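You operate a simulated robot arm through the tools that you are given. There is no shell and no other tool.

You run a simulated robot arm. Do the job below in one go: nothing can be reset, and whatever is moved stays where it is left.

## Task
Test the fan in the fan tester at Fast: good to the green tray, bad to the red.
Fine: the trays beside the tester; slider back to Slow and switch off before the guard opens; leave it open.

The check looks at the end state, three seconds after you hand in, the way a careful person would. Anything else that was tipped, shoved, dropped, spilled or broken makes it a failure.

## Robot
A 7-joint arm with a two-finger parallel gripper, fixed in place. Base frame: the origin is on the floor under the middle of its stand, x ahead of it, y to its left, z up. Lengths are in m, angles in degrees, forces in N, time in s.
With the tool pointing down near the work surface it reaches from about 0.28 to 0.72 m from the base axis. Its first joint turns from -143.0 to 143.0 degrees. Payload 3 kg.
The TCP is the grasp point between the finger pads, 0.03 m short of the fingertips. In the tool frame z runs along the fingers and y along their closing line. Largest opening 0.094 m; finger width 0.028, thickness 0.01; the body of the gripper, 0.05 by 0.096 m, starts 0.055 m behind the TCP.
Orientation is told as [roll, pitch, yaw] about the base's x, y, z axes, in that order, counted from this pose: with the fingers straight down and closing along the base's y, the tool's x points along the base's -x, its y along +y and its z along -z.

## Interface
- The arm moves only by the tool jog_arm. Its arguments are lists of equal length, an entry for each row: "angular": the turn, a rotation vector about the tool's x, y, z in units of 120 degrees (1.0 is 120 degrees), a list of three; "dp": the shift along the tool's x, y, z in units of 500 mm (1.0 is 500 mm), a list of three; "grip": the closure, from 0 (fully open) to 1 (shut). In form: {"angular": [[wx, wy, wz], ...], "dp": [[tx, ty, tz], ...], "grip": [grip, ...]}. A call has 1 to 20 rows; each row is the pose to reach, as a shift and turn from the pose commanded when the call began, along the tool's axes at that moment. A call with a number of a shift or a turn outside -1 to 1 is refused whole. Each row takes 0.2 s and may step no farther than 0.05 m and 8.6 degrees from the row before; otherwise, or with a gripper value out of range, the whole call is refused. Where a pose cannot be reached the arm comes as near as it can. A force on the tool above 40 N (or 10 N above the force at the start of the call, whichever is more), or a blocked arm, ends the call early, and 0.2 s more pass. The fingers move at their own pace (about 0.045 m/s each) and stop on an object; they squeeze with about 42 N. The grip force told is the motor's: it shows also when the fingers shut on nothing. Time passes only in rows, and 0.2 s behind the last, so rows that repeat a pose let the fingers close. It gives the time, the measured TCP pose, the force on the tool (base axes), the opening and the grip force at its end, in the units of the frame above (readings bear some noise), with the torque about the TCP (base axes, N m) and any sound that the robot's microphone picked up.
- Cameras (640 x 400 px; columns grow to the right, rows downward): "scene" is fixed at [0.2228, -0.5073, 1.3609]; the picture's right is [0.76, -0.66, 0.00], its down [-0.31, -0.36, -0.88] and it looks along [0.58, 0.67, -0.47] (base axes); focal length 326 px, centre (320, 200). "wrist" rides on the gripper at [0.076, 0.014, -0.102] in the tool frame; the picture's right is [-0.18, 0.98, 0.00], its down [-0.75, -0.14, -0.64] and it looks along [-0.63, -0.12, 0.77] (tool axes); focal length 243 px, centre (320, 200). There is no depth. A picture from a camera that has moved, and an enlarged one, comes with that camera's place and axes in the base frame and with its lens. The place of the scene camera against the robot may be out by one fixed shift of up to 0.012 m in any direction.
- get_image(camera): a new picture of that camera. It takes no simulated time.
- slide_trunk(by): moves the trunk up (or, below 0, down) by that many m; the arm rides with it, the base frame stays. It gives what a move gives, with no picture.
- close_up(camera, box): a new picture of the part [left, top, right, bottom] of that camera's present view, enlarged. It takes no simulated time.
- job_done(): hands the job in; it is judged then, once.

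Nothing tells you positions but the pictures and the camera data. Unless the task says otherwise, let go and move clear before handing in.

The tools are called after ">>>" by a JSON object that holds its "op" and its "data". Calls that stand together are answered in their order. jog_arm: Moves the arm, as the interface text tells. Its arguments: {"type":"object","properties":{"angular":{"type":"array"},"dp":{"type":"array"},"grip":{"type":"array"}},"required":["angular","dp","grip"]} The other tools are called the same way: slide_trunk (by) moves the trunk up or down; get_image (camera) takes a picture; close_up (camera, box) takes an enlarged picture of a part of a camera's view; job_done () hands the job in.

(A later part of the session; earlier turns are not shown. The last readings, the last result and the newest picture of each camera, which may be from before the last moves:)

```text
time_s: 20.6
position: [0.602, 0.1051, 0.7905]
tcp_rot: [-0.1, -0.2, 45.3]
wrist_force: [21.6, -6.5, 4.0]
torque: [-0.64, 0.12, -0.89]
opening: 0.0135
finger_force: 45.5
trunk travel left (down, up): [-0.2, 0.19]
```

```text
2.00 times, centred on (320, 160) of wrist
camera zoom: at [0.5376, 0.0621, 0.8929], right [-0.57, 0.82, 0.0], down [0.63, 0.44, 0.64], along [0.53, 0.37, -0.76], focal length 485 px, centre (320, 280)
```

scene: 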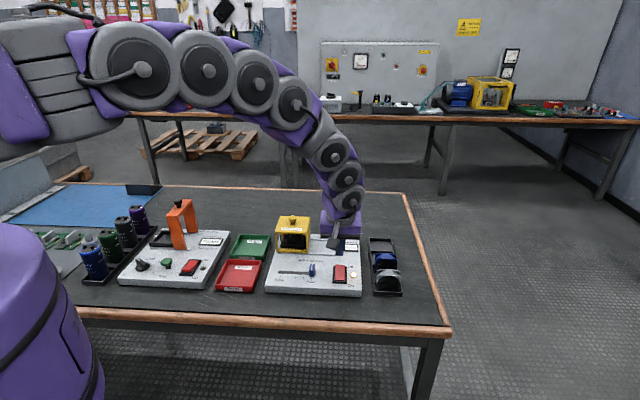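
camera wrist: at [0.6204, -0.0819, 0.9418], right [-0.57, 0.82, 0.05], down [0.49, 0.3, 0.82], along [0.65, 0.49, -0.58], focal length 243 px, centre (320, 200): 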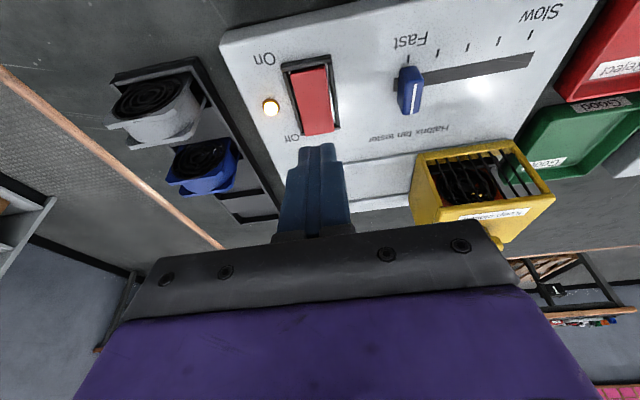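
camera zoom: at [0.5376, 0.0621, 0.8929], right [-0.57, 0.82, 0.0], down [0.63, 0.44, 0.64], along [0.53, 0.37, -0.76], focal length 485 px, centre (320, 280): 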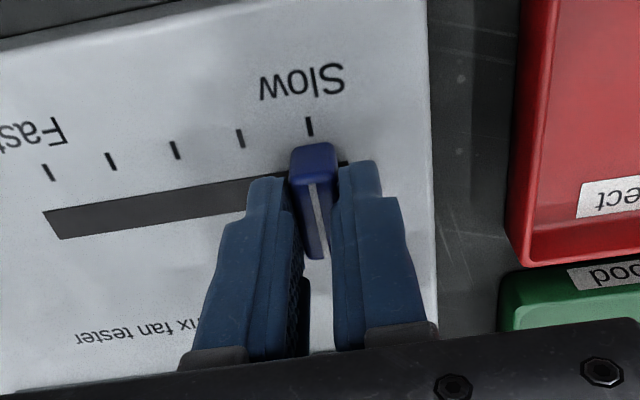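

Slider is on the Slow stop. Releasing it and rising.

>>> {"op": "jog_arm", "data": {"angular": [[0, 0, 0], [0, 0, 0], [0, 0, 0], [0, 0, 0], [0, 0, 0], [0, 0, 0]], "dp": [[0, 0, 0], [0, 0, 0], [0, 0, 0], [0, 0, -0.05], [0, 0, -0.1], [0, 0, -0.16]], "grip": [0.8, 0.72, 0.72, 0.72, 0.72, 0.72]}}

>>> {"op": "close_up", "data": {"camera": "scene", "box": [240, 205, 370, 300]}}

```text
time_s: 22.0
position: [0.5984, 0.1072, 0.8708]
tcp_rot: [0.0, 0.0, 45.4]
wrist_force: [0.8, 0.0, -0.2]
torque: [0.03, -0.01, -0.02]
opening: 0.0263
finger_force: 0.1
trunk travel left (down, up): [-0.2, 0.19]
```

```text
4.21 times, centred on (305, 252) of scene
camera zoom: at [0.2228, -0.5073, 1.3609], right [0.76, -0.66, 0.0], down [-0.31, -0.36, -0.88], along [0.58, 0.67, -0.47], focal length 1372 px, centre (383, -21)
```

zoom: 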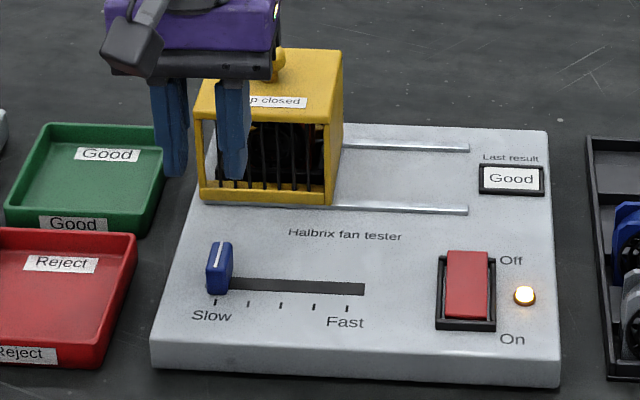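

Slider is at Slow and the result still reads "Good". Now I'll move to hover over the Off half of the rocker with closed fingers, tilted.

>>> {"op": "jog_arm", "data": {"angular": [[0, -0.025, 0], [0, -0.05, 0], [0, -0.075, 0], [0, -0.1, 0], [0, -0.125, 0], [0, -0.125, 0]], "dp": [[-0.004, -0.066, 0.0], [-0.008, -0.132, 0.0], [-0.012, -0.198, 0.02], [-0.016, -0.264, 0.045], [-0.0196, -0.3294, 0.072], [-0.0196, -0.3294, 0.072]], "grip": [1, 1, 1, 1, 1, 1]}}

>>> {"op": "close_up", "data": {"camera": "scene", "box": [315, 235, 375, 295]}}

>>> {"op": "close_up", "data": {"camera": "wrist", "box": [240, 60, 380, 240]}}

```text
time_s: 23.4
position: [0.7236, -0.0041, 0.8357]
tcp_rot: [-0.1, -15.1, 45.3]
wrist_force: [-0.7, 0.0, -0.1]
torque: [0.03, 0.01, 0.01]
opening: 0.0
finger_force: 33.0
trunk travel left (down, up): [-0.2, 0.19]
```

```text
6.67 times, centred on (345, 265) of scene
camera zoom: at [0.2228, -0.5073, 1.3609], right [0.76, -0.66, 0.0], down [-0.31, -0.36, -0.88], along [0.58, 0.67, -0.47], focal length 2172 px, centre (153, -233)
```

zoom: 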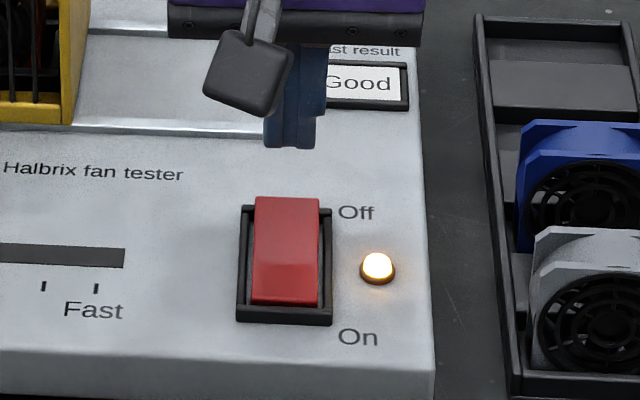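

```text
2.22 times, centred on (310, 150) of wrist
camera zoom: at [0.6432, -0.0631, 0.9145], right [-0.57, 0.82, 0.05], down [0.49, 0.3, 0.82], along [0.65, 0.49, -0.58], focal length 539 px, centre (342, 311)
```

zoom: 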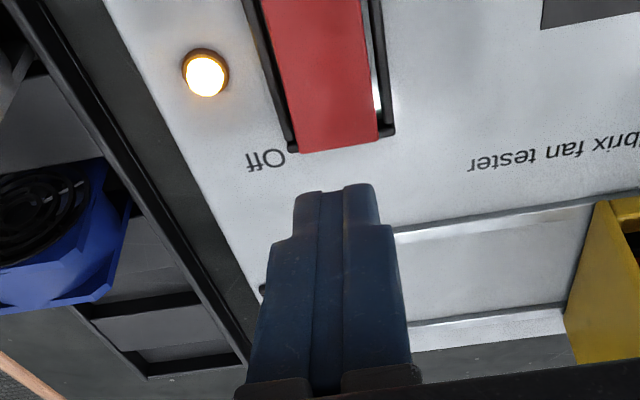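

Fingertip is in line with the rocker, above its Off half. Pressing straight down in small steps until it clicks.

>>> {"op": "jog_arm", "data": {"angular": [[0, 0, 0], [0, 0, 0], [0, 0, 0], [0, 0, 0], [0, 0, 0], [0, 0, 0]], "dp": [[0.0065, 0, 0.0396], [0.0116, 0, 0.059], [0.0147, 0, 0.0705], [0.0168, 0, 0.0783], [0.0189, 0, 0.086], [0.0204, 0, 0.0918]], "grip": [1, 1, 1, 1, 1, 1]}}

>>> {"op": "close_up", "data": {"camera": "scene", "box": [315, 235, 375, 295]}}

>>> {"op": "close_up", "data": {"camera": "wrist", "box": [240, 60, 380, 240]}}

```text
time_s: 25.0
position: [0.7277, 0.0006, 0.7928]
tcp_rot: [-0.5, -15.4, 45.6]
wrist_force: [-3.0, 3.0, 20.3]
torque: [-0.01, 0.18, -0.07]
opening: 0.0003
finger_force: 33.0
trunk travel left (down, up): [-0.2, 0.19]
heard: click
stopped in row 6: the force on the tool passed its limit at 42 N (the readings are from after the stop); the commanded pose is now the measured one
```

```text
6.67 times, centred on (345, 265) of scene
camera zoom: at [0.2228, -0.5073, 1.3609], right [0.76, -0.66, 0.0], down [-0.31, -0.36, -0.88], along [0.58, 0.67, -0.47], focal length 2172 px, centre (153, -233)
```

zoom: 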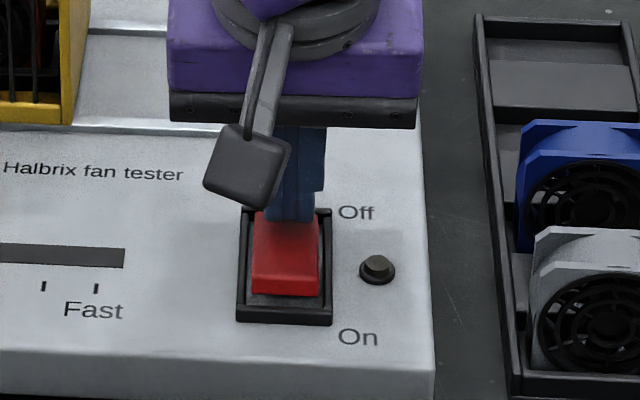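

```text
2.22 times, centred on (310, 150) of wrist
camera zoom: at [0.6467, -0.06, 0.8717], right [-0.58, 0.82, 0.04], down [0.49, 0.3, 0.82], along [0.66, 0.49, -0.57], focal length 539 px, centre (342, 311)
```

zoom: 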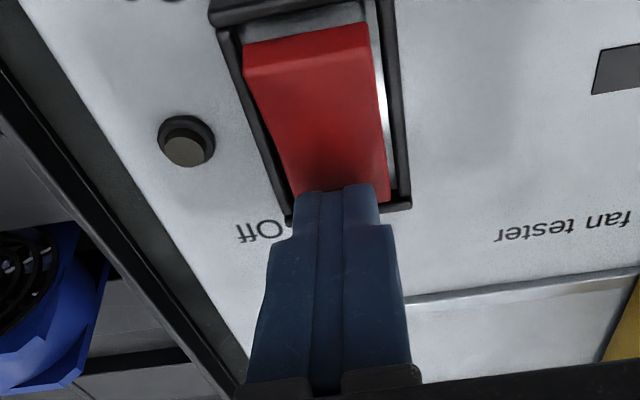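

Click heard and the lamp is dark: switch is off, slider at Slow. I'll rise, level the tool, and look at the guard from above.

>>> {"op": "jog_arm", "data": {"angular": [[0, 0, 0], [-0.001, 0.03, 0], [-0.002, 0.065, 0], [-0.003, 0.1, 0], [-0.004, 0.128, 0], [-0.004, 0.128, 0]], "dp": [[-0.02, 0, -0.075], [-0.04, 0.03, -0.155], [-0.047, 0.09, -0.23], [-0.053, 0.15, -0.3], [-0.0594, 0.2082, -0.3714], [-0.0594, 0.2082, -0.3714]], "grip": [1, 1, 1, 1, 1, 1]}}

>>> {"op": "get_image", "data": {"camera": "wrist"}}

>>> {"op": "close_up", "data": {"camera": "scene", "box": [260, 205, 370, 300]}}

```text
time_s: 26.4
position: [0.6393, 0.0581, 0.9763]
tcp_rot: [0.2, 0.2, 45.3]
wrist_force: [0.3, 0.4, 0.4]
torque: [0.0, -0.05, 0.03]
opening: 0.0
finger_force: 32.7
trunk travel left (down, up): [-0.2, 0.19]
```

```text
taken
camera wrist: at [0.5755, 0.0148, 1.0801], right [-0.57, 0.82, 0.0], down [0.63, 0.44, 0.64], along [0.52, 0.37, -0.77], focal length 243 px, centre (320, 200)
```

wrist: 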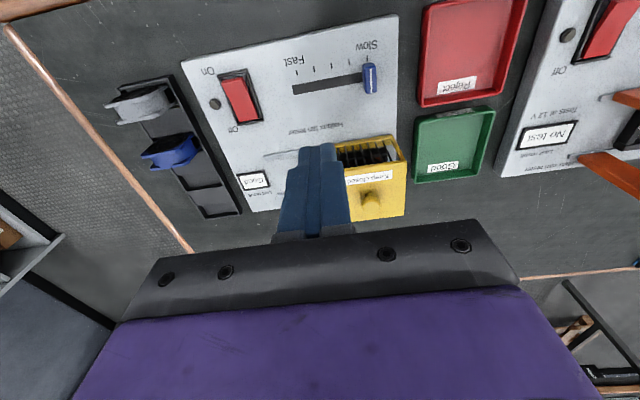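

```text
4.21 times, centred on (315, 252) of scene
camera zoom: at [0.2228, -0.5073, 1.3609], right [0.76, -0.66, 0.0], down [-0.31, -0.36, -0.88], along [0.58, 0.67, -0.47], focal length 1372 px, centre (341, -21)
```

zoom: 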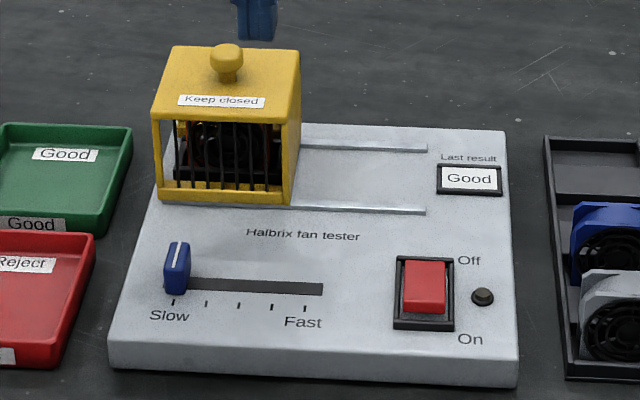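

State is right: Slow, Off, lamp out, display "Good". Zooming in on the guard and knob.

>>> {"op": "close_up", "data": {"camera": "wrist", "box": [230, 110, 430, 235]}}

>>> {"op": "close_up", "data": {"camera": "scene", "box": [265, 205, 325, 265]}}

```text
3.20 times, centred on (330, 172) of wrist
camera zoom: at [0.5755, 0.0148, 1.0801], right [-0.57, 0.82, 0.0], down [0.63, 0.44, 0.64], along [0.52, 0.37, -0.77], focal length 776 px, centre (288, 288)
```

zoom: 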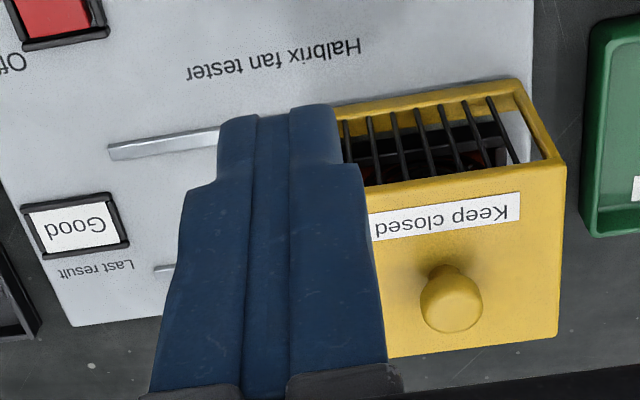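

```text
6.67 times, centred on (295, 235) of scene
camera zoom: at [0.2228, -0.5073, 1.3609], right [0.76, -0.66, 0.0], down [-0.31, -0.36, -0.88], along [0.58, 0.67, -0.47], focal length 2172 px, centre (487, -33)
```

zoom: 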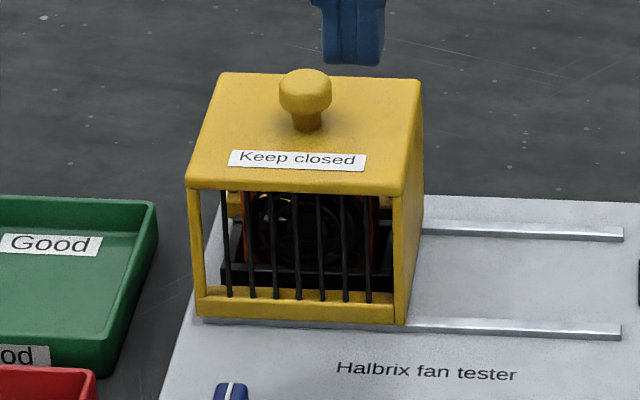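

The guard should slide about 0.09 m along its rails to the right. The knob is near (0.700, 0.180) with its top at z ≈ 0.855. I'll hover above the knob with the fingers part open and check alignment.

>>> {"op": "jog_arm", "data": {"angular": [[0, 0, 0], [0, 0, 0], [0, 0, 0], [0, 0, 0], [0, 0, 0]], "dp": [[-0.065, 0.021, 0.02], [-0.13, 0.042, 0.05], [-0.195, 0.063, 0.08], [-0.2586, 0.0852, 0.1], [-0.2586, 0.0852, 0.1]], "grip": [0.45, 0.45, 0.45, 0.45, 0.45]}}

>>> {"op": "get_image", "data": {"camera": "wrist"}}

>>> {"op": "close_up", "data": {"camera": "scene", "box": [255, 185, 345, 265]}}

```text
time_s: 27.6
position: [0.6991, 0.1808, 0.927]
tcp_rot: [0.1, 0.1, 45.5]
wrist_force: [0.2, 0.0, 0.6]
torque: [0.02, 0.04, 0.02]
opening: 0.0518
finger_force: 0.1
trunk travel left (down, up): [-0.2, 0.19]
```

```text
taken
camera wrist: at [0.6347, 0.1377, 1.0302], right [-0.57, 0.82, 0.0], down [0.63, 0.44, 0.64], along [0.53, 0.37, -0.77], focal length 243 px, centre (320, 200)
```

wrist: 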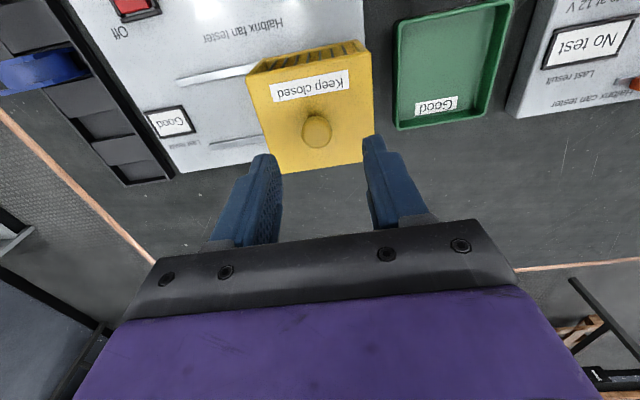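

```text
5.00 times, centred on (300, 225) of scene
camera zoom: at [0.2228, -0.5073, 1.3609], right [0.76, -0.66, 0.0], down [-0.31, -0.36, -0.88], along [0.58, 0.67, -0.47], focal length 1629 px, centre (420, 75)
```

zoom: 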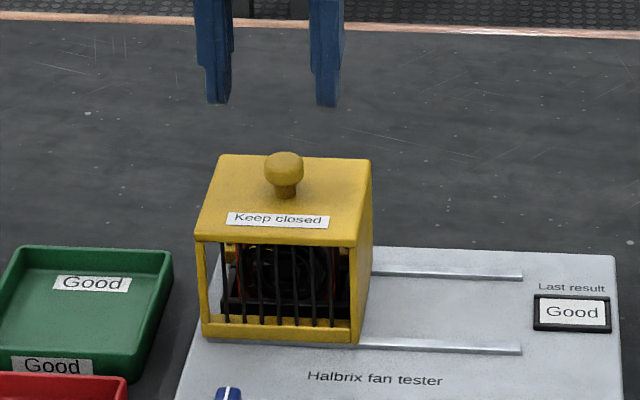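

>>> {"op": "close_up", "data": {"camera": "wrist", "box": [230, 30, 430, 190]}}

```text
2.50 times, centred on (330, 110) of wrist
camera zoom: at [0.6347, 0.1377, 1.0302], right [-0.57, 0.82, 0.0], down [0.63, 0.44, 0.64], along [0.53, 0.37, -0.77], focal length 606 px, centre (295, 425)
```

zoom: 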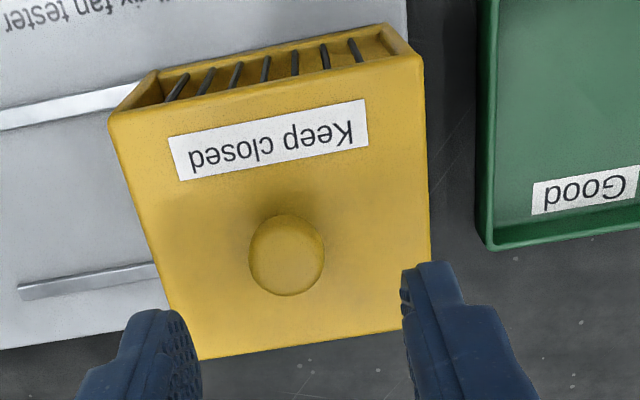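

The fingers straddle the knob with clearance (all views within a few mm), and the guard's top is at z ≈ 0.83. Before touching it, I'll test in free air that the arm can reach the knob's end position about 0.09 m along the rails.

>>> {"op": "jog_arm", "data": {"angular": [[0, 0, 0], [0, 0, 0], [0, 0, 0], [0, 0, 0], [0, 0, 0], [0, 0, 0]], "dp": [[0, -0.06, 0], [0, -0.12, 0], [0, -0.19, 0], [0, -0.19, 0.06], [0, -0.19, 0.11], [0, -0.19, 0.11]], "grip": [0.45, 0.45, 0.45, 0.45, 0.45, 0.45]}}

```text
time_s: 29.0
position: [0.7521, 0.1312, 0.9264]
tcp_rot: [0.2, 0.2, 45.4]
wrist_force: [1.0, 0.3, 0.1]
torque: [0.04, -0.01, -0.03]
opening: 0.0513
finger_force: 0.0
out of reach, approached as far as the arm can: row 3, 4, 5, 6
trunk travel left (down, up): [-0.2, 0.19]
```

The arm runs out of reach at about 0.76 m radius here. Lowering the trunk should extend the reach at this height, so I'll first rise and pull back to be clear.

>>> {"op": "jog_arm", "data": {"angular": [[0, 0, 0], [0, 0, 0], [0, 0, 0], [0, 0, 0]], "dp": [[0.02, 0, -0.08], [0.045, 0, -0.16], [0.07, 0, -0.24], [0.1, 0, -0.32]], "grip": [0.45, 0.45, 0.45, 0.45]}}

```text
time_s: 30.0
position: [0.7123, 0.0936, 1.0866]
tcp_rot: [0.1, 0.1, 45.4]
wrist_force: [-0.2, -0.7, 0.4]
torque: [0.0, -0.02, 0.04]
opening: 0.0519
finger_force: 0.0
trunk travel left (down, up): [-0.2, 0.19]
```

>>> {"op": "slide_trunk", "data": {"by": -0.15}}

>>> {"op": "get_image", "data": {"camera": "scene"}}

```text
time_s: 31.7
position: [0.714, 0.0953, 0.9383]
tcp_rot: [0.1, 0.2, 45.4]
wrist_force: [-0.1, -0.2, -0.5]
torque: [0.02, -0.02, 0.0]
opening: 0.0517
finger_force: 0.0
trunk travel left (down, up): [-0.05, 0.34]
```

```text
taken
```

scene: 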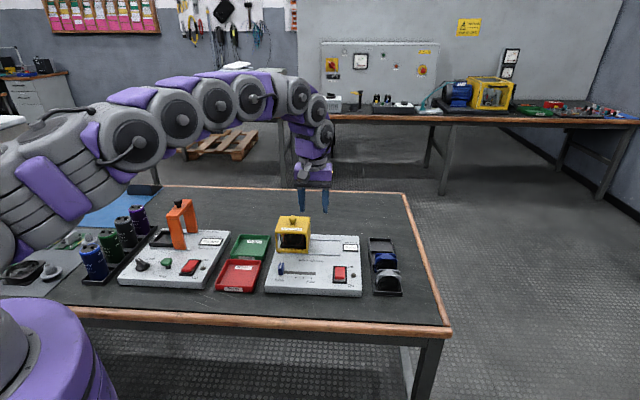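

Trunk is down 0.15 m and the arm is still well clear. Retesting the end position in free air.

>>> {"op": "jog_arm", "data": {"angular": [[0, 0, 0], [0, 0, 0], [0, 0, 0], [0, 0, 0], [0, 0, 0]], "dp": [[-0.05, -0.025, 0.03], [-0.0998, -0.0476, 0.06], [-0.0998, -0.0476, 0.1], [-0.0998, -0.0476, 0.136], [-0.0998, -0.0476, 0.136]], "grip": [0.45, 0.45, 0.45, 0.45, 0.45]}}

```text
time_s: 32.9
position: [0.7575, 0.1124, 0.8746]
tcp_rot: [0.1, 0.1, 45.5]
wrist_force: [0.3, 1.1, 0.3]
torque: [0.01, -0.03, -0.01]
opening: 0.0516
finger_force: 0.1
out of reach, approached as far as the arm can: row 2, 3, 4, 5
trunk travel left (down, up): [-0.05, 0.34]
```

Still about 0.766 m with a vertical tool. Tilting the tips outward should add several centimetres, so I'm testing a 20° tilt at the end position, still in free air.

>>> {"op": "jog_arm", "data": {"angular": [[0, -0.055, 0], [0, -0.11, 0], [0, -0.1667, 0], [0, -0.1667, 0]], "dp": [[0, 0, 0], [0, 0, 0], [-0.0164, -0.02, 0], [-0.0164, -0.02, 0]], "grip": [0.45, 0.45, 0.45, 0.45]}}

>>> {"op": "get_image", "data": {"camera": "scene"}}

>>> {"op": "get_image", "data": {"camera": "wrist"}}

```text
time_s: 33.9
position: [0.7673, 0.1109, 0.8757]
tcp_rot: [0.1, -20.0, 45.4]
wrist_force: [-0.6, 0.4, 0.4]
torque: [0.01, -0.01, 0.0]
opening: 0.0518
finger_force: 0.1
trunk travel left (down, up): [-0.05, 0.34]
```

```text
taken
```

scene: 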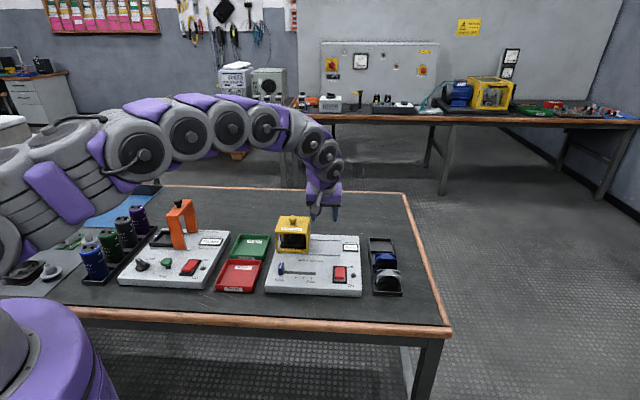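

```text
taken
camera wrist: at [0.6822, 0.0462, 0.946], right [-0.58, 0.81, 0.06], down [0.44, 0.25, 0.86], along [0.68, 0.53, -0.51], focal length 243 px, centre (320, 200)
```

wrist: 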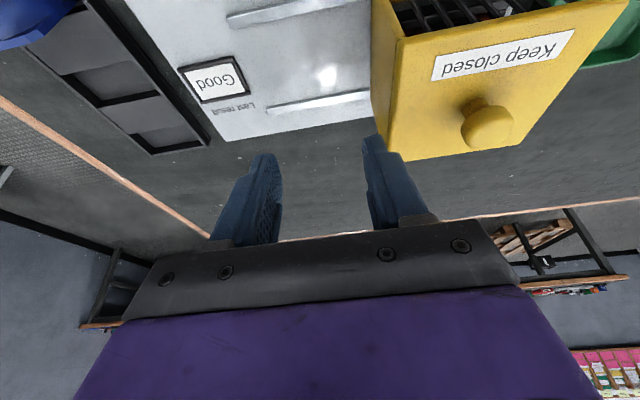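

The 20° tilt reaches the end position. Now up and back over the knob with this tilt, then check.

>>> {"op": "jog_arm", "data": {"angular": [[0, 0, 0], [0, 0, 0], [0, 0, 0], [0, 0, 0], [0, 0, 0], [0, 0, 0]], "dp": [[-0.017, 0, -0.047], [-0.0342, 0, -0.094], [-0.03, 0.065, -0.095], [-0.027, 0.13, -0.096], [-0.0242, 0.1912, -0.0976], [-0.0242, 0.1912, -0.0976]], "grip": [0.45, 0.45, 0.45, 0.45, 0.45, 0.45]}}

>>> {"op": "get_image", "data": {"camera": "wrist"}}

>>> {"op": "close_up", "data": {"camera": "scene", "box": [255, 185, 345, 265]}}

```text
time_s: 35.3
position: [0.697, 0.1743, 0.9246]
tcp_rot: [0.2, -19.9, 45.4]
wrist_force: [-0.1, 1.1, -0.1]
torque: [-0.01, 0.02, 0.0]
opening: 0.0516
finger_force: 0.0
trunk travel left (down, up): [-0.05, 0.34]
```

```text
taken
camera wrist: at [0.6108, 0.1101, 0.9958], right [-0.58, 0.81, 0.07], down [0.45, 0.25, 0.86], along [0.68, 0.53, -0.51], focal length 243 px, centre (320, 200)
```

wrist: 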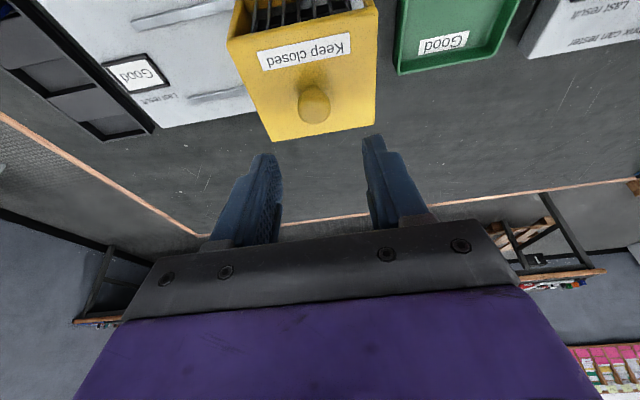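

```text
5.00 times, centred on (300, 225) of scene
camera zoom: at [0.2228, -0.5073, 1.3609], right [0.76, -0.66, 0.0], down [-0.31, -0.36, -0.88], along [0.58, 0.67, -0.47], focal length 1629 px, centre (420, 75)
```

zoom: 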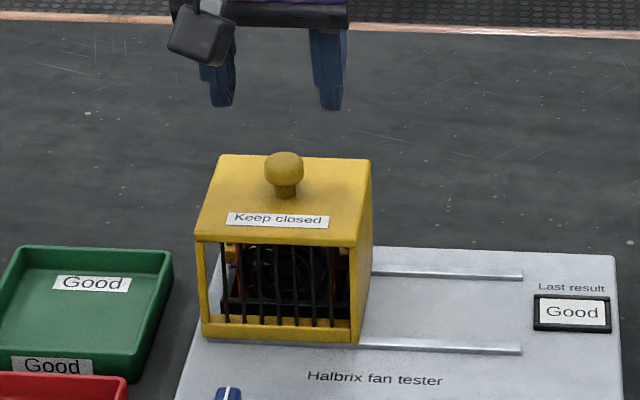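

Aligned with the knob. Lowering around it in stages, watching the force.

>>> {"op": "jog_arm", "data": {"angular": [[0, 0, 0], [0, 0, 0], [0, 0, 0], [0, 0, 0]], "dp": [[0.0171, 0, 0.047], [0.0274, 0, 0.0752], [0.0322, 0, 0.0883], [0.0322, 0, 0.0883]], "grip": [0.45, 0.45, 0.45, 0.45]}}

>>> {"op": "close_up", "data": {"camera": "wrist", "box": [220, 60, 420, 240]}}

>>> {"op": "close_up", "data": {"camera": "scene", "box": [255, 185, 345, 265]}}

```text
time_s: 36.3
position: [0.6963, 0.1747, 0.8791]
tcp_rot: [0.0, -19.9, 45.3]
wrist_force: [0.6, 0.2, 0.1]
torque: [-0.01, -0.03, 0.02]
opening: 0.0516
finger_force: 0.0
trunk travel left (down, up): [-0.05, 0.34]
```

```text
2.22 times, centred on (320, 150) of wrist
camera zoom: at [0.6106, 0.11, 0.949], right [-0.58, 0.81, 0.06], down [0.45, 0.25, 0.86], along [0.68, 0.53, -0.51], focal length 539 px, centre (320, 311)
```

zoom: 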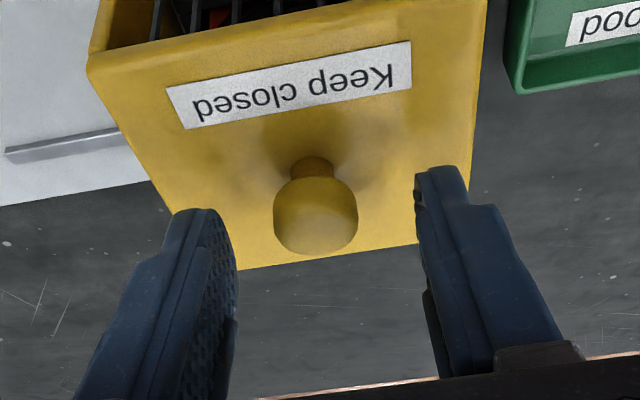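

```text
5.00 times, centred on (300, 225) of scene
camera zoom: at [0.2228, -0.5073, 1.3609], right [0.76, -0.66, 0.0], down [-0.31, -0.36, -0.88], along [0.58, 0.67, -0.47], focal length 1629 px, centre (420, 75)
```

zoom: 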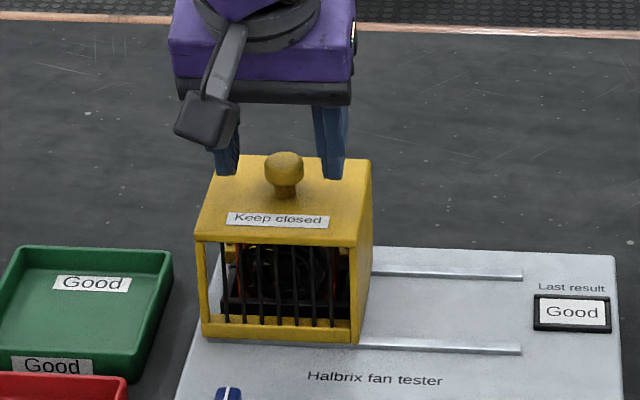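

The knob sits between the fingertips. A few mm lower, then closing loosely around it.

>>> {"op": "jog_arm", "data": {"angular": [[0, 0, 0], [0, 0, 0], [0, 0, 0], [0, 0, 0]], "dp": [[0.0034, 0, 0.0094], [0.0034, 0, 0.0094], [0.0034, 0, 0.0094], [0.0034, 0, 0.0094]], "grip": [0.45, 0.6, 0.7, 0.7]}}

>>> {"op": "close_up", "data": {"camera": "wrist", "box": [220, 60, 420, 240]}}

>>> {"op": "close_up", "data": {"camera": "scene", "box": [255, 185, 345, 265]}}

```text
time_s: 37.3
position: [0.6946, 0.1739, 0.8736]
tcp_rot: [0.1, -19.9, 45.5]
wrist_force: [0.0, 0.4, 0.9]
torque: [0.03, 0.0, -0.04]
opening: 0.028
finger_force: 0.2
trunk travel left (down, up): [-0.05, 0.34]
```

```text
2.22 times, centred on (320, 150) of wrist
camera zoom: at [0.6105, 0.1099, 0.9442], right [-0.58, 0.81, 0.06], down [0.45, 0.25, 0.86], along [0.68, 0.53, -0.51], focal length 539 px, centre (320, 311)
```

zoom: 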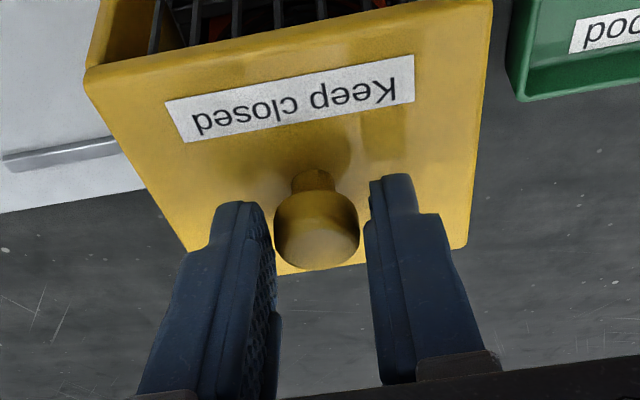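

```text
5.00 times, centred on (300, 225) of scene
camera zoom: at [0.2228, -0.5073, 1.3609], right [0.76, -0.66, 0.0], down [-0.31, -0.36, -0.88], along [0.58, 0.67, -0.47], focal length 1629 px, centre (420, 75)
```

zoom: 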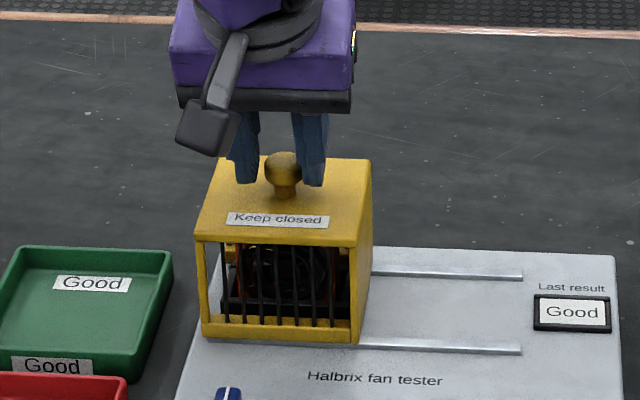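

The knob is caged. Pushing along the rails in the first stage of 0.06 m.

>>> {"op": "jog_arm", "data": {"angular": [[0, 0, 0], [0, 0, 0], [0, 0, 0], [0, 0, 0]], "dp": [[0, -0.03, 0], [0, -0.06, 0], [0, -0.09, 0], [0, -0.12, 0]], "grip": [0.7, 0.7, 0.7, 0.7]}}

>>> {"op": "close_up", "data": {"camera": "scene", "box": [255, 195, 375, 275]}}

```text
time_s: 38.3
position: [0.7385, 0.1327, 0.8732]
tcp_rot: [0.1, -20.0, 45.4]
wrist_force: [0.2, 0.1, 0.0]
torque: [0.05, 0.03, 0.04]
opening: 0.0281
finger_force: 0.1
trunk travel left (down, up): [-0.05, 0.34]
```

```text
5.00 times, centred on (315, 235) of scene
camera zoom: at [0.2228, -0.5073, 1.3609], right [0.76, -0.66, 0.0], down [-0.31, -0.36, -0.88], along [0.58, 0.67, -0.47], focal length 1629 px, centre (345, 25)
```

zoom: 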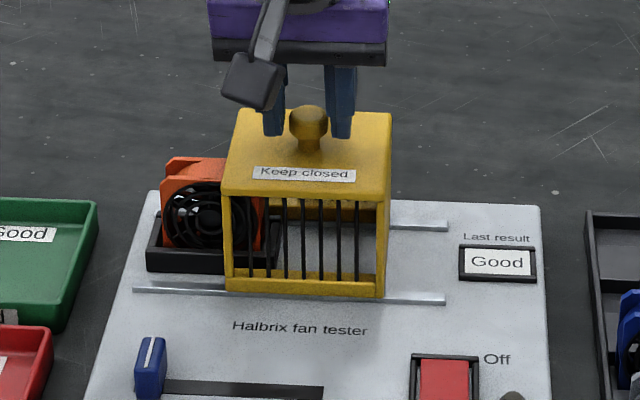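

The guard slides freely and reveals an orange fan standing in a black holder. Continuing to the end of the rails.

>>> {"op": "jog_arm", "data": {"angular": [[0, 0, 0], [0, 0, 0], [0, 0, 0], [0, 0, 0], [0, 0, 0]], "dp": [[0, -0.025, 0], [0, -0.05, 0], [0, -0.065, 0], [0, -0.075, 0], [0, -0.075, 0]], "grip": [0.7, 0.7, 0.7, 0.7, 0.7]}}

>>> {"op": "close_up", "data": {"camera": "scene", "box": [255, 195, 375, 275]}}

```text
time_s: 39.5
position: [0.7655, 0.106, 0.8736]
tcp_rot: [0.1, -19.9, 45.4]
wrist_force: [0.6, 0.1, 0.1]
torque: [0.02, 0.0, 0.02]
opening: 0.0284
finger_force: 0.0
trunk travel left (down, up): [-0.05, 0.34]
```

```text
5.00 times, centred on (315, 235) of scene
camera zoom: at [0.2228, -0.5073, 1.3609], right [0.76, -0.66, 0.0], down [-0.31, -0.36, -0.88], along [0.58, 0.67, -0.47], focal length 1629 px, centre (345, 25)
```

zoom: 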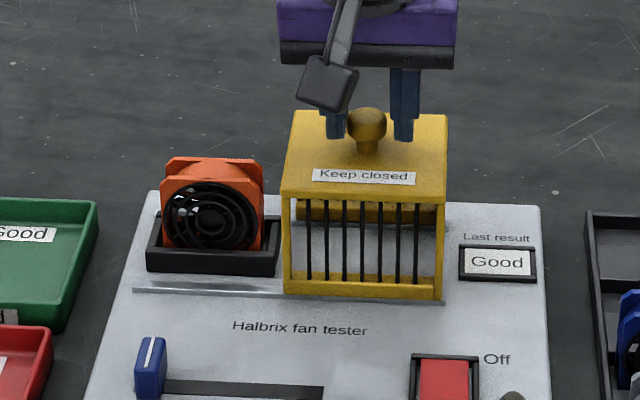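

The guard has cleared the holder. I'll nudge it a little further to find its end stop.

>>> {"op": "jog_arm", "data": {"angular": [[0, 0, 0], [0, 0, 0], [0, 0, 0]], "dp": [[0, -0.006, 0], [0, -0.012, 0], [0, -0.012, 0]], "grip": [0.7, 0.7, 0.7]}}

>>> {"op": "close_up", "data": {"camera": "scene", "box": [255, 195, 375, 275]}}

>>> {"op": "close_up", "data": {"camera": "wrist", "box": [220, 0, 620, 240]}}

```text
time_s: 40.3
position: [0.769, 0.103, 0.8725]
tcp_rot: [0.1, -19.9, 45.4]
wrist_force: [-1.0, 2.2, 0.9]
torque: [0.05, 0.02, 0.04]
opening: 0.03
finger_force: 1.5
trunk travel left (down, up): [-0.05, 0.34]
```

```text
5.00 times, centred on (315, 235) of scene
camera zoom: at [0.2228, -0.5073, 1.3609], right [0.76, -0.66, 0.0], down [-0.31, -0.36, -0.88], along [0.58, 0.67, -0.47], focal length 1629 px, centre (345, 25)
```

zoom: 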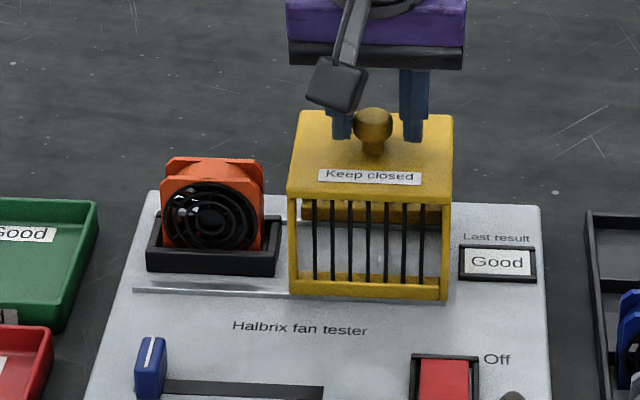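

```text
1.60 times, centred on (420, 120) of wrist
camera zoom: at [0.6834, 0.0382, 0.9438], right [-0.58, 0.81, 0.06], down [0.45, 0.25, 0.86], along [0.68, 0.53, -0.51], focal length 388 px, centre (160, 328)
```

zoom: 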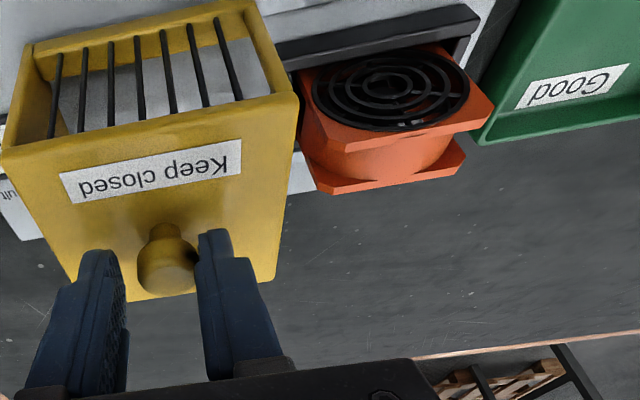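

The guard is fully along the rails, clear of the fan holder. I'll open the fingers, lift straight up off the knob and look at the fan.

>>> {"op": "jog_arm", "data": {"angular": [[0, 0, 0], [0, 0, 0], [0, 0, 0], [0, 0, 0], [0, 0, 0], [0, 0, 0]], "dp": [[0, 0, 0], [0, 0, 0], [0, 0, 0], [-0.02, 0, -0.055], [-0.04, 0, -0.11], [-0.055, 0, -0.151]], "grip": [0.55, 0.5, 0.5, 0.5, 0.5, 0.5]}}

>>> {"op": "close_up", "data": {"camera": "scene", "box": [255, 195, 375, 275]}}

```text
time_s: 41.7
position: [0.7683, 0.1011, 0.9539]
tcp_rot: [0.2, -19.9, 45.4]
wrist_force: [0.1, 0.7, 1.3]
torque: [-0.03, -0.01, 0.0]
opening: 0.047
finger_force: 0.0
trunk travel left (down, up): [-0.05, 0.34]
```

```text
5.00 times, centred on (315, 235) of scene
camera zoom: at [0.2228, -0.5073, 1.3609], right [0.76, -0.66, 0.0], down [-0.31, -0.36, -0.88], along [0.58, 0.67, -0.47], focal length 1629 px, centre (345, 25)
```

zoom: 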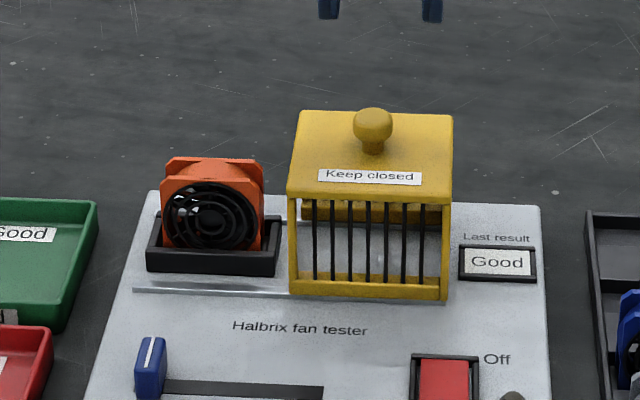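

>>> {"op": "jog_arm", "data": {"angular": [[0, 0.04, 0], [0, 0.085, 0], [0, 0.125, 0], [0, 0.1665, 0], [0, 0.1665, 0]], "dp": [[0.032, 0.052, -0.03], [0.063, 0.104, -0.055], [0.095, 0.157, -0.08], [0.126, 0.2088, -0.1012], [0.126, 0.2088, -0.1012]], "grip": [0.3, 0.1, 0, 0, 0]}}

>>> {"op": "get_image", "data": {"camera": "wrist"}}

>>> {"op": "close_up", "data": {"camera": "wrist", "box": [270, 110, 420, 230]}}

```text
time_s: 42.9
position: [0.6409, 0.1202, 0.9809]
tcp_rot: [0.1, 0.2, 45.4]
wrist_force: [-0.5, 0.3, 0.3]
torque: [0.03, 0.02, 0.0]
opening: 0.0941
finger_force: 0.0
trunk travel left (down, up): [-0.05, 0.34]
```

```text
taken
camera wrist: at [0.5774, 0.0776, 1.0832], right [-0.57, 0.82, 0.0], down [0.63, 0.44, 0.64], along [0.52, 0.37, -0.77], focal length 243 px, centre (320, 200)
```

wrist: 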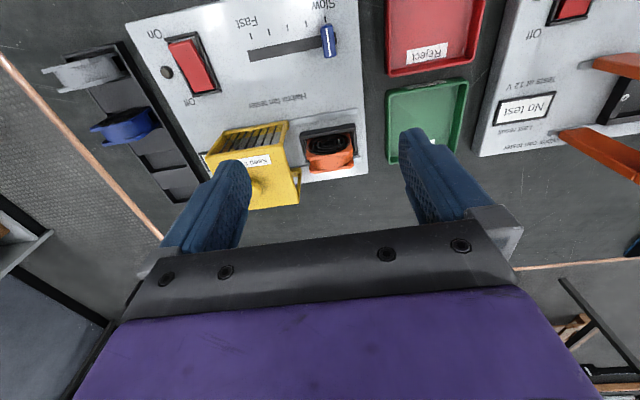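

```text
3.33 times, centred on (345, 170) of wrist
camera zoom: at [0.5774, 0.0776, 1.0832], right [-0.57, 0.82, 0.0], down [0.63, 0.44, 0.64], along [0.52, 0.37, -0.77], focal length 809 px, centre (237, 300)
```

zoom: 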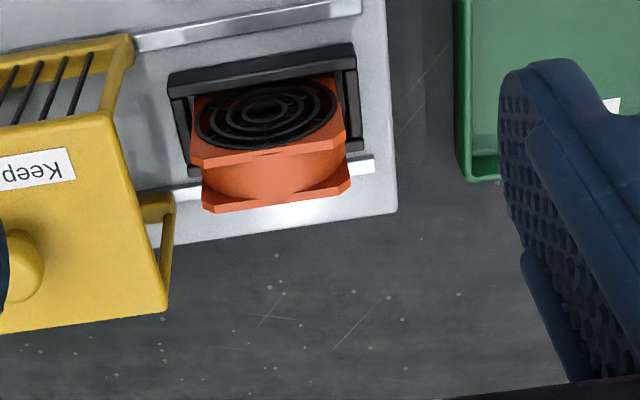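

>>> {"op": "close_up", "data": {"camera": "scene", "box": [275, 215, 325, 260]}}

>>> {"op": "close_up", "data": {"camera": "wrist", "box": [300, 120, 370, 180]}}

```text
8.89 times, centred on (300, 238) of scene
camera zoom: at [0.2228, -0.5073, 1.3609], right [0.76, -0.66, 0.0], down [-0.31, -0.36, -0.88], along [0.58, 0.67, -0.47], focal length 2896 px, centre (498, -133)
```

zoom: 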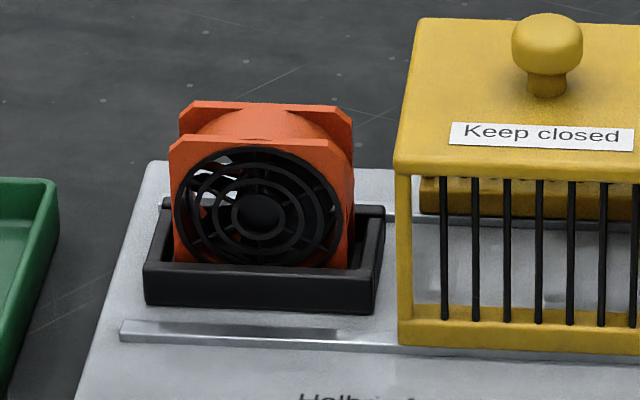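

```text
6.67 times, centred on (335, 150) of wrist
camera zoom: at [0.5774, 0.0776, 1.0832], right [-0.57, 0.82, 0.0], down [0.63, 0.44, 0.64], along [0.52, 0.37, -0.77], focal length 1618 px, centre (220, 533)
```

zoom: 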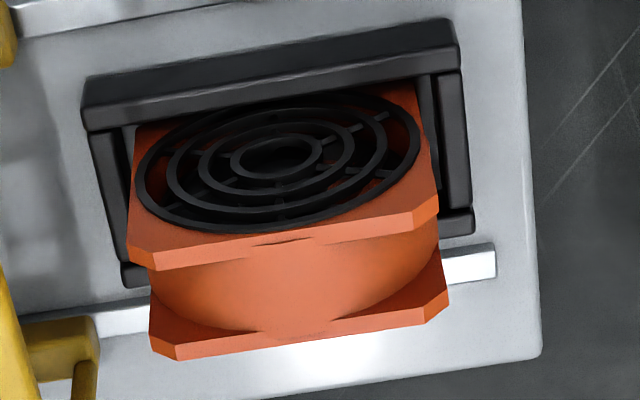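

The fan is 0.056 m wide and 0.025 m thick, standing upright with its centre near (0.700, 0.180) and top at z ≈ 0.82. The green tray's centre is near (0.600, 0.282). I'll turn the gripper 90° so it closes across the fan's thickness, and hover above it.

>>> {"op": "jog_arm", "data": {"angular": [[0, 0, 0.068], [0, 0, 0.136], [0, 0, 0.205], [0, 0, 0.273], [0, 0, 0.341], [0, 0, 0.41], [0, 0, 0.478], [0, 0, 0.546], [0, 0, 0.615], [0, 0, 0.683], [0, 0, 0.751], [0, 0, 0.751]], "dp": [[0, 0, 0], [-0.015, 0, 0.01], [-0.03, 0, 0.02], [-0.045, 0, 0.03], [-0.06, 0, 0.04], [-0.08, 0, 0.06], [-0.1, 0, 0.08], [-0.12, 0, 0.1], [-0.14, 0, 0.12], [-0.155, 0, 0.13], [-0.1676, 0.0006, 0.14], [-0.1676, 0.0006, 0.14]], "grip": [0, 0.1, 0.2, 0.3, 0.4, 0.41, 0.41, 0.41, 0.41, 0.41, 0.41, 0.41]}}

>>> {"op": "get_image", "data": {"camera": "wrist"}}

>>> {"op": "close_up", "data": {"camera": "scene", "box": [245, 180, 365, 270]}}

```text
time_s: 45.5
position: [0.6994, 0.1802, 0.9101]
tcp_rot: [-0.2, 0.1, -44.7]
wrist_force: [-0.3, 1.1, 1.4]
torque: [0.02, -0.02, 0.0]
opening: 0.0555
finger_force: 0.1
trunk travel left (down, up): [-0.05, 0.34]
```

```text
taken
camera wrist: at [0.6553, 0.2461, 1.013], right [0.82, 0.57, 0.0], down [0.44, -0.63, 0.64], along [0.36, -0.53, -0.77], focal length 243 px, centre (320, 200)
```

wrist: 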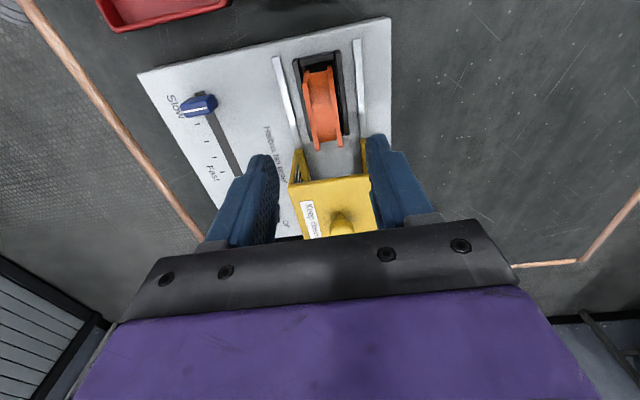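

```text
4.44 times, centred on (305, 225) of scene
camera zoom: at [0.2228, -0.5073, 1.3609], right [0.76, -0.66, 0.0], down [-0.31, -0.36, -0.88], along [0.58, 0.67, -0.47], focal length 1448 px, centre (387, 89)
```

zoom: 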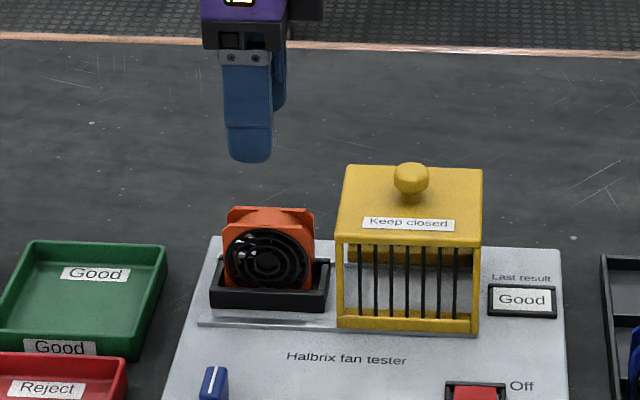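

>>> {"op": "close_up", "data": {"camera": "wrist", "box": [260, 30, 400, 170]}}

```text
2.86 times, centred on (330, 100) of wrist
camera zoom: at [0.6553, 0.2461, 1.013], right [0.82, 0.57, 0.0], down [0.44, -0.63, 0.64], along [0.36, -0.53, -0.77], focal length 693 px, centre (291, 486)
```

zoom: 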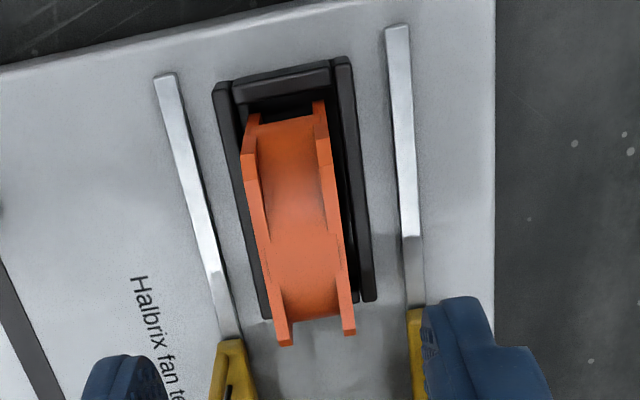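

The view from the other side confirms the fan centre near v-offset +5 mm from the tool. I'll correct and descend most of the way, then check before the fingers pass the fan's top.

>>> {"op": "jog_arm", "data": {"angular": [[0, 0, 0], [0, 0, 0], [0, 0, 0]], "dp": [[-0.006, 0.01, 0.05], [-0.006, 0.01, 0.11], [-0.006, 0.01, 0.11]], "grip": [0.41, 0.41, 0.41]}}

>>> {"op": "close_up", "data": {"camera": "wrist", "box": [220, 0, 420, 200]}}

>>> {"op": "close_up", "data": {"camera": "scene", "box": [260, 195, 340, 265]}}

```text
time_s: 46.3
position: [0.7049, 0.1825, 0.8547]
tcp_rot: [-0.1, 0.1, -44.8]
wrist_force: [1.2, 0.2, 0.3]
torque: [0.0, 0.01, 0.0]
opening: 0.0555
finger_force: 0.1
trunk travel left (down, up): [-0.05, 0.34]
```

```text
2.00 times, centred on (320, 100) of wrist
camera zoom: at [0.6611, 0.2477, 0.9583], right [0.82, 0.57, 0.0], down [0.44, -0.63, 0.64], along [0.36, -0.53, -0.77], focal length 485 px, centre (320, 400)
```

zoom: 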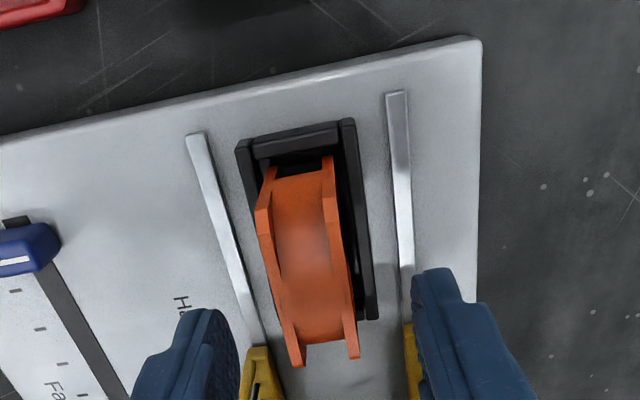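

```text
5.71 times, centred on (300, 230) of scene
camera zoom: at [0.2228, -0.5073, 1.3609], right [0.76, -0.66, 0.0], down [-0.31, -0.36, -0.88], along [0.58, 0.67, -0.47], focal length 1861 px, centre (434, 29)
```

zoom: 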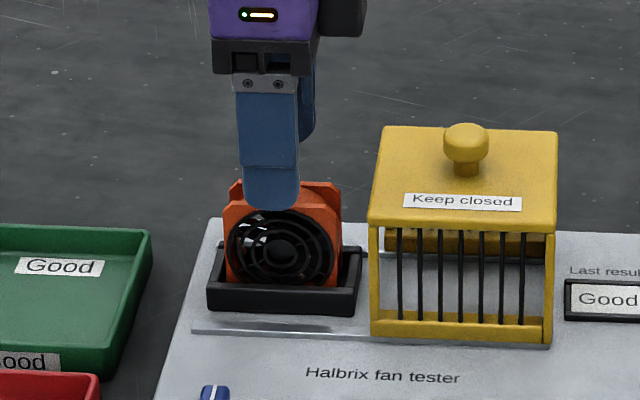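

The fan is centred between the fingers (front finger in front, back finger behind). Descending to grip depth, tips staying above the holder's rim.

>>> {"op": "jog_arm", "data": {"angular": [[0, 0, 0], [0, 0, 0], [0, 0, 0], [0, 0, 0]], "dp": [[0, -0.002, 0.03], [0, -0.003, 0.06], [0, -0.003, 0.086], [0, -0.003, 0.086]], "grip": [0.41, 0.41, 0.41, 0.41]}}

>>> {"op": "close_up", "data": {"camera": "wrist", "box": [220, 60, 420, 240]}}

>>> {"op": "close_up", "data": {"camera": "scene", "box": [260, 195, 340, 265]}}

```text
time_s: 47.3
position: [0.7023, 0.1805, 0.8103]
tcp_rot: [-0.2, 0.2, -44.7]
wrist_force: [-1.0, 0.1, 0.6]
torque: [-0.01, 0.01, -0.02]
opening: 0.0555
finger_force: 0.1
trunk travel left (down, up): [-0.05, 0.34]
```

```text
2.22 times, centred on (320, 150) of wrist
camera zoom: at [0.6592, 0.2461, 0.9144], right [0.82, 0.57, 0.0], down [0.44, -0.63, 0.64], along [0.36, -0.53, -0.77], focal length 539 px, centre (320, 311)
```

zoom: 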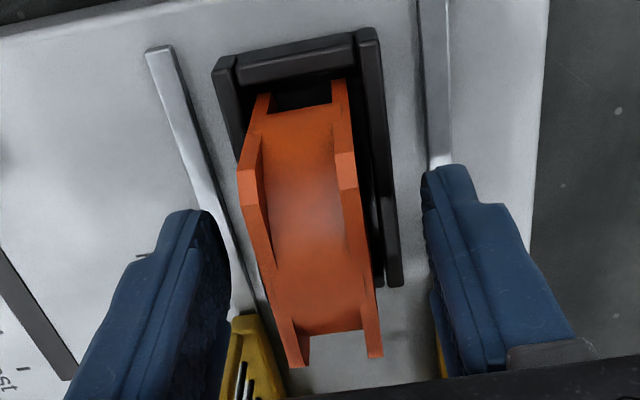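

```text
5.71 times, centred on (300, 230) of scene
camera zoom: at [0.2228, -0.5073, 1.3609], right [0.76, -0.66, 0.0], down [-0.31, -0.36, -0.88], along [0.58, 0.67, -0.47], focal length 1861 px, centre (434, 29)
```

zoom: 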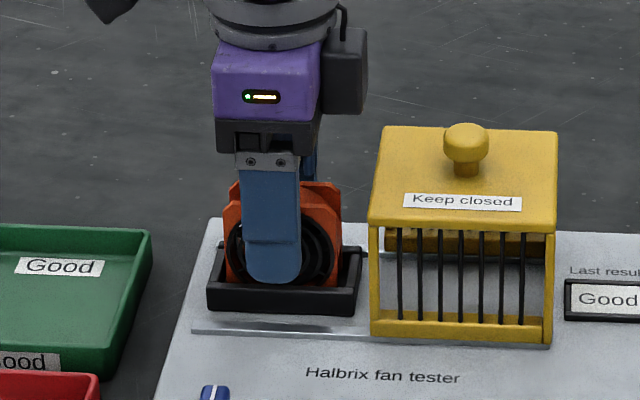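

Both fingers are in place above the holder's rim, one on each side of the fan. Closing on it.

>>> {"op": "jog_arm", "data": {"angular": [[0, 0, 0], [0, 0, 0], [0, 0, 0], [0, 0, 0]], "dp": [[0, 0, 0], [0, 0, 0], [0, 0, 0], [0, 0, 0]], "grip": [0.6, 0.75, 0.85, 0.85]}}

>>> {"op": "close_up", "data": {"camera": "wrist", "box": [220, 60, 420, 240]}}

>>> {"op": "close_up", "data": {"camera": "scene", "box": [260, 195, 340, 265]}}

```text
time_s: 48.3
position: [0.7022, 0.1804, 0.8114]
tcp_rot: [-0.1, 0.1, -44.7]
wrist_force: [0.2, -0.3, 0.6]
torque: [-0.02, 0.01, 0.01]
opening: 0.0286
finger_force: 42.4
trunk travel left (down, up): [-0.05, 0.34]
```

```text
2.22 times, centred on (320, 150) of wrist
camera zoom: at [0.6593, 0.246, 0.9145], right [0.82, 0.57, 0.0], down [0.44, -0.63, 0.64], along [0.36, -0.53, -0.77], focal length 539 px, centre (320, 311)
```

zoom: 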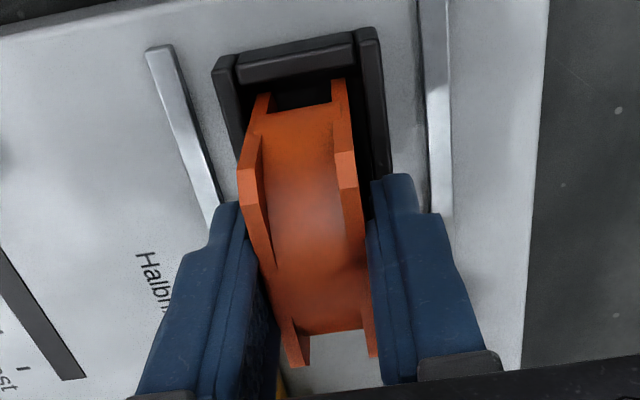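

```text
5.71 times, centred on (300, 230) of scene
camera zoom: at [0.2228, -0.5073, 1.3609], right [0.76, -0.66, 0.0], down [-0.31, -0.36, -0.88], along [0.58, 0.67, -0.47], focal length 1861 px, centre (434, 29)
```

zoom: 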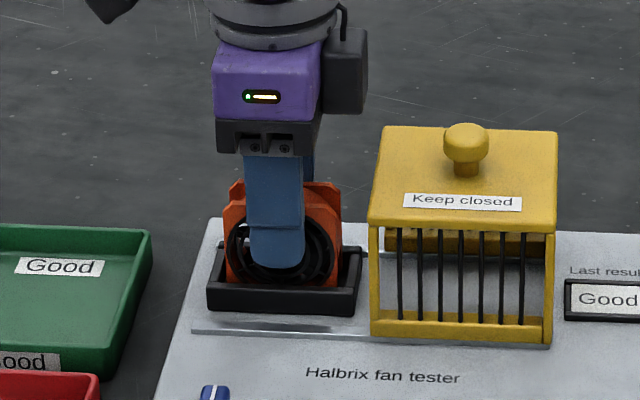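

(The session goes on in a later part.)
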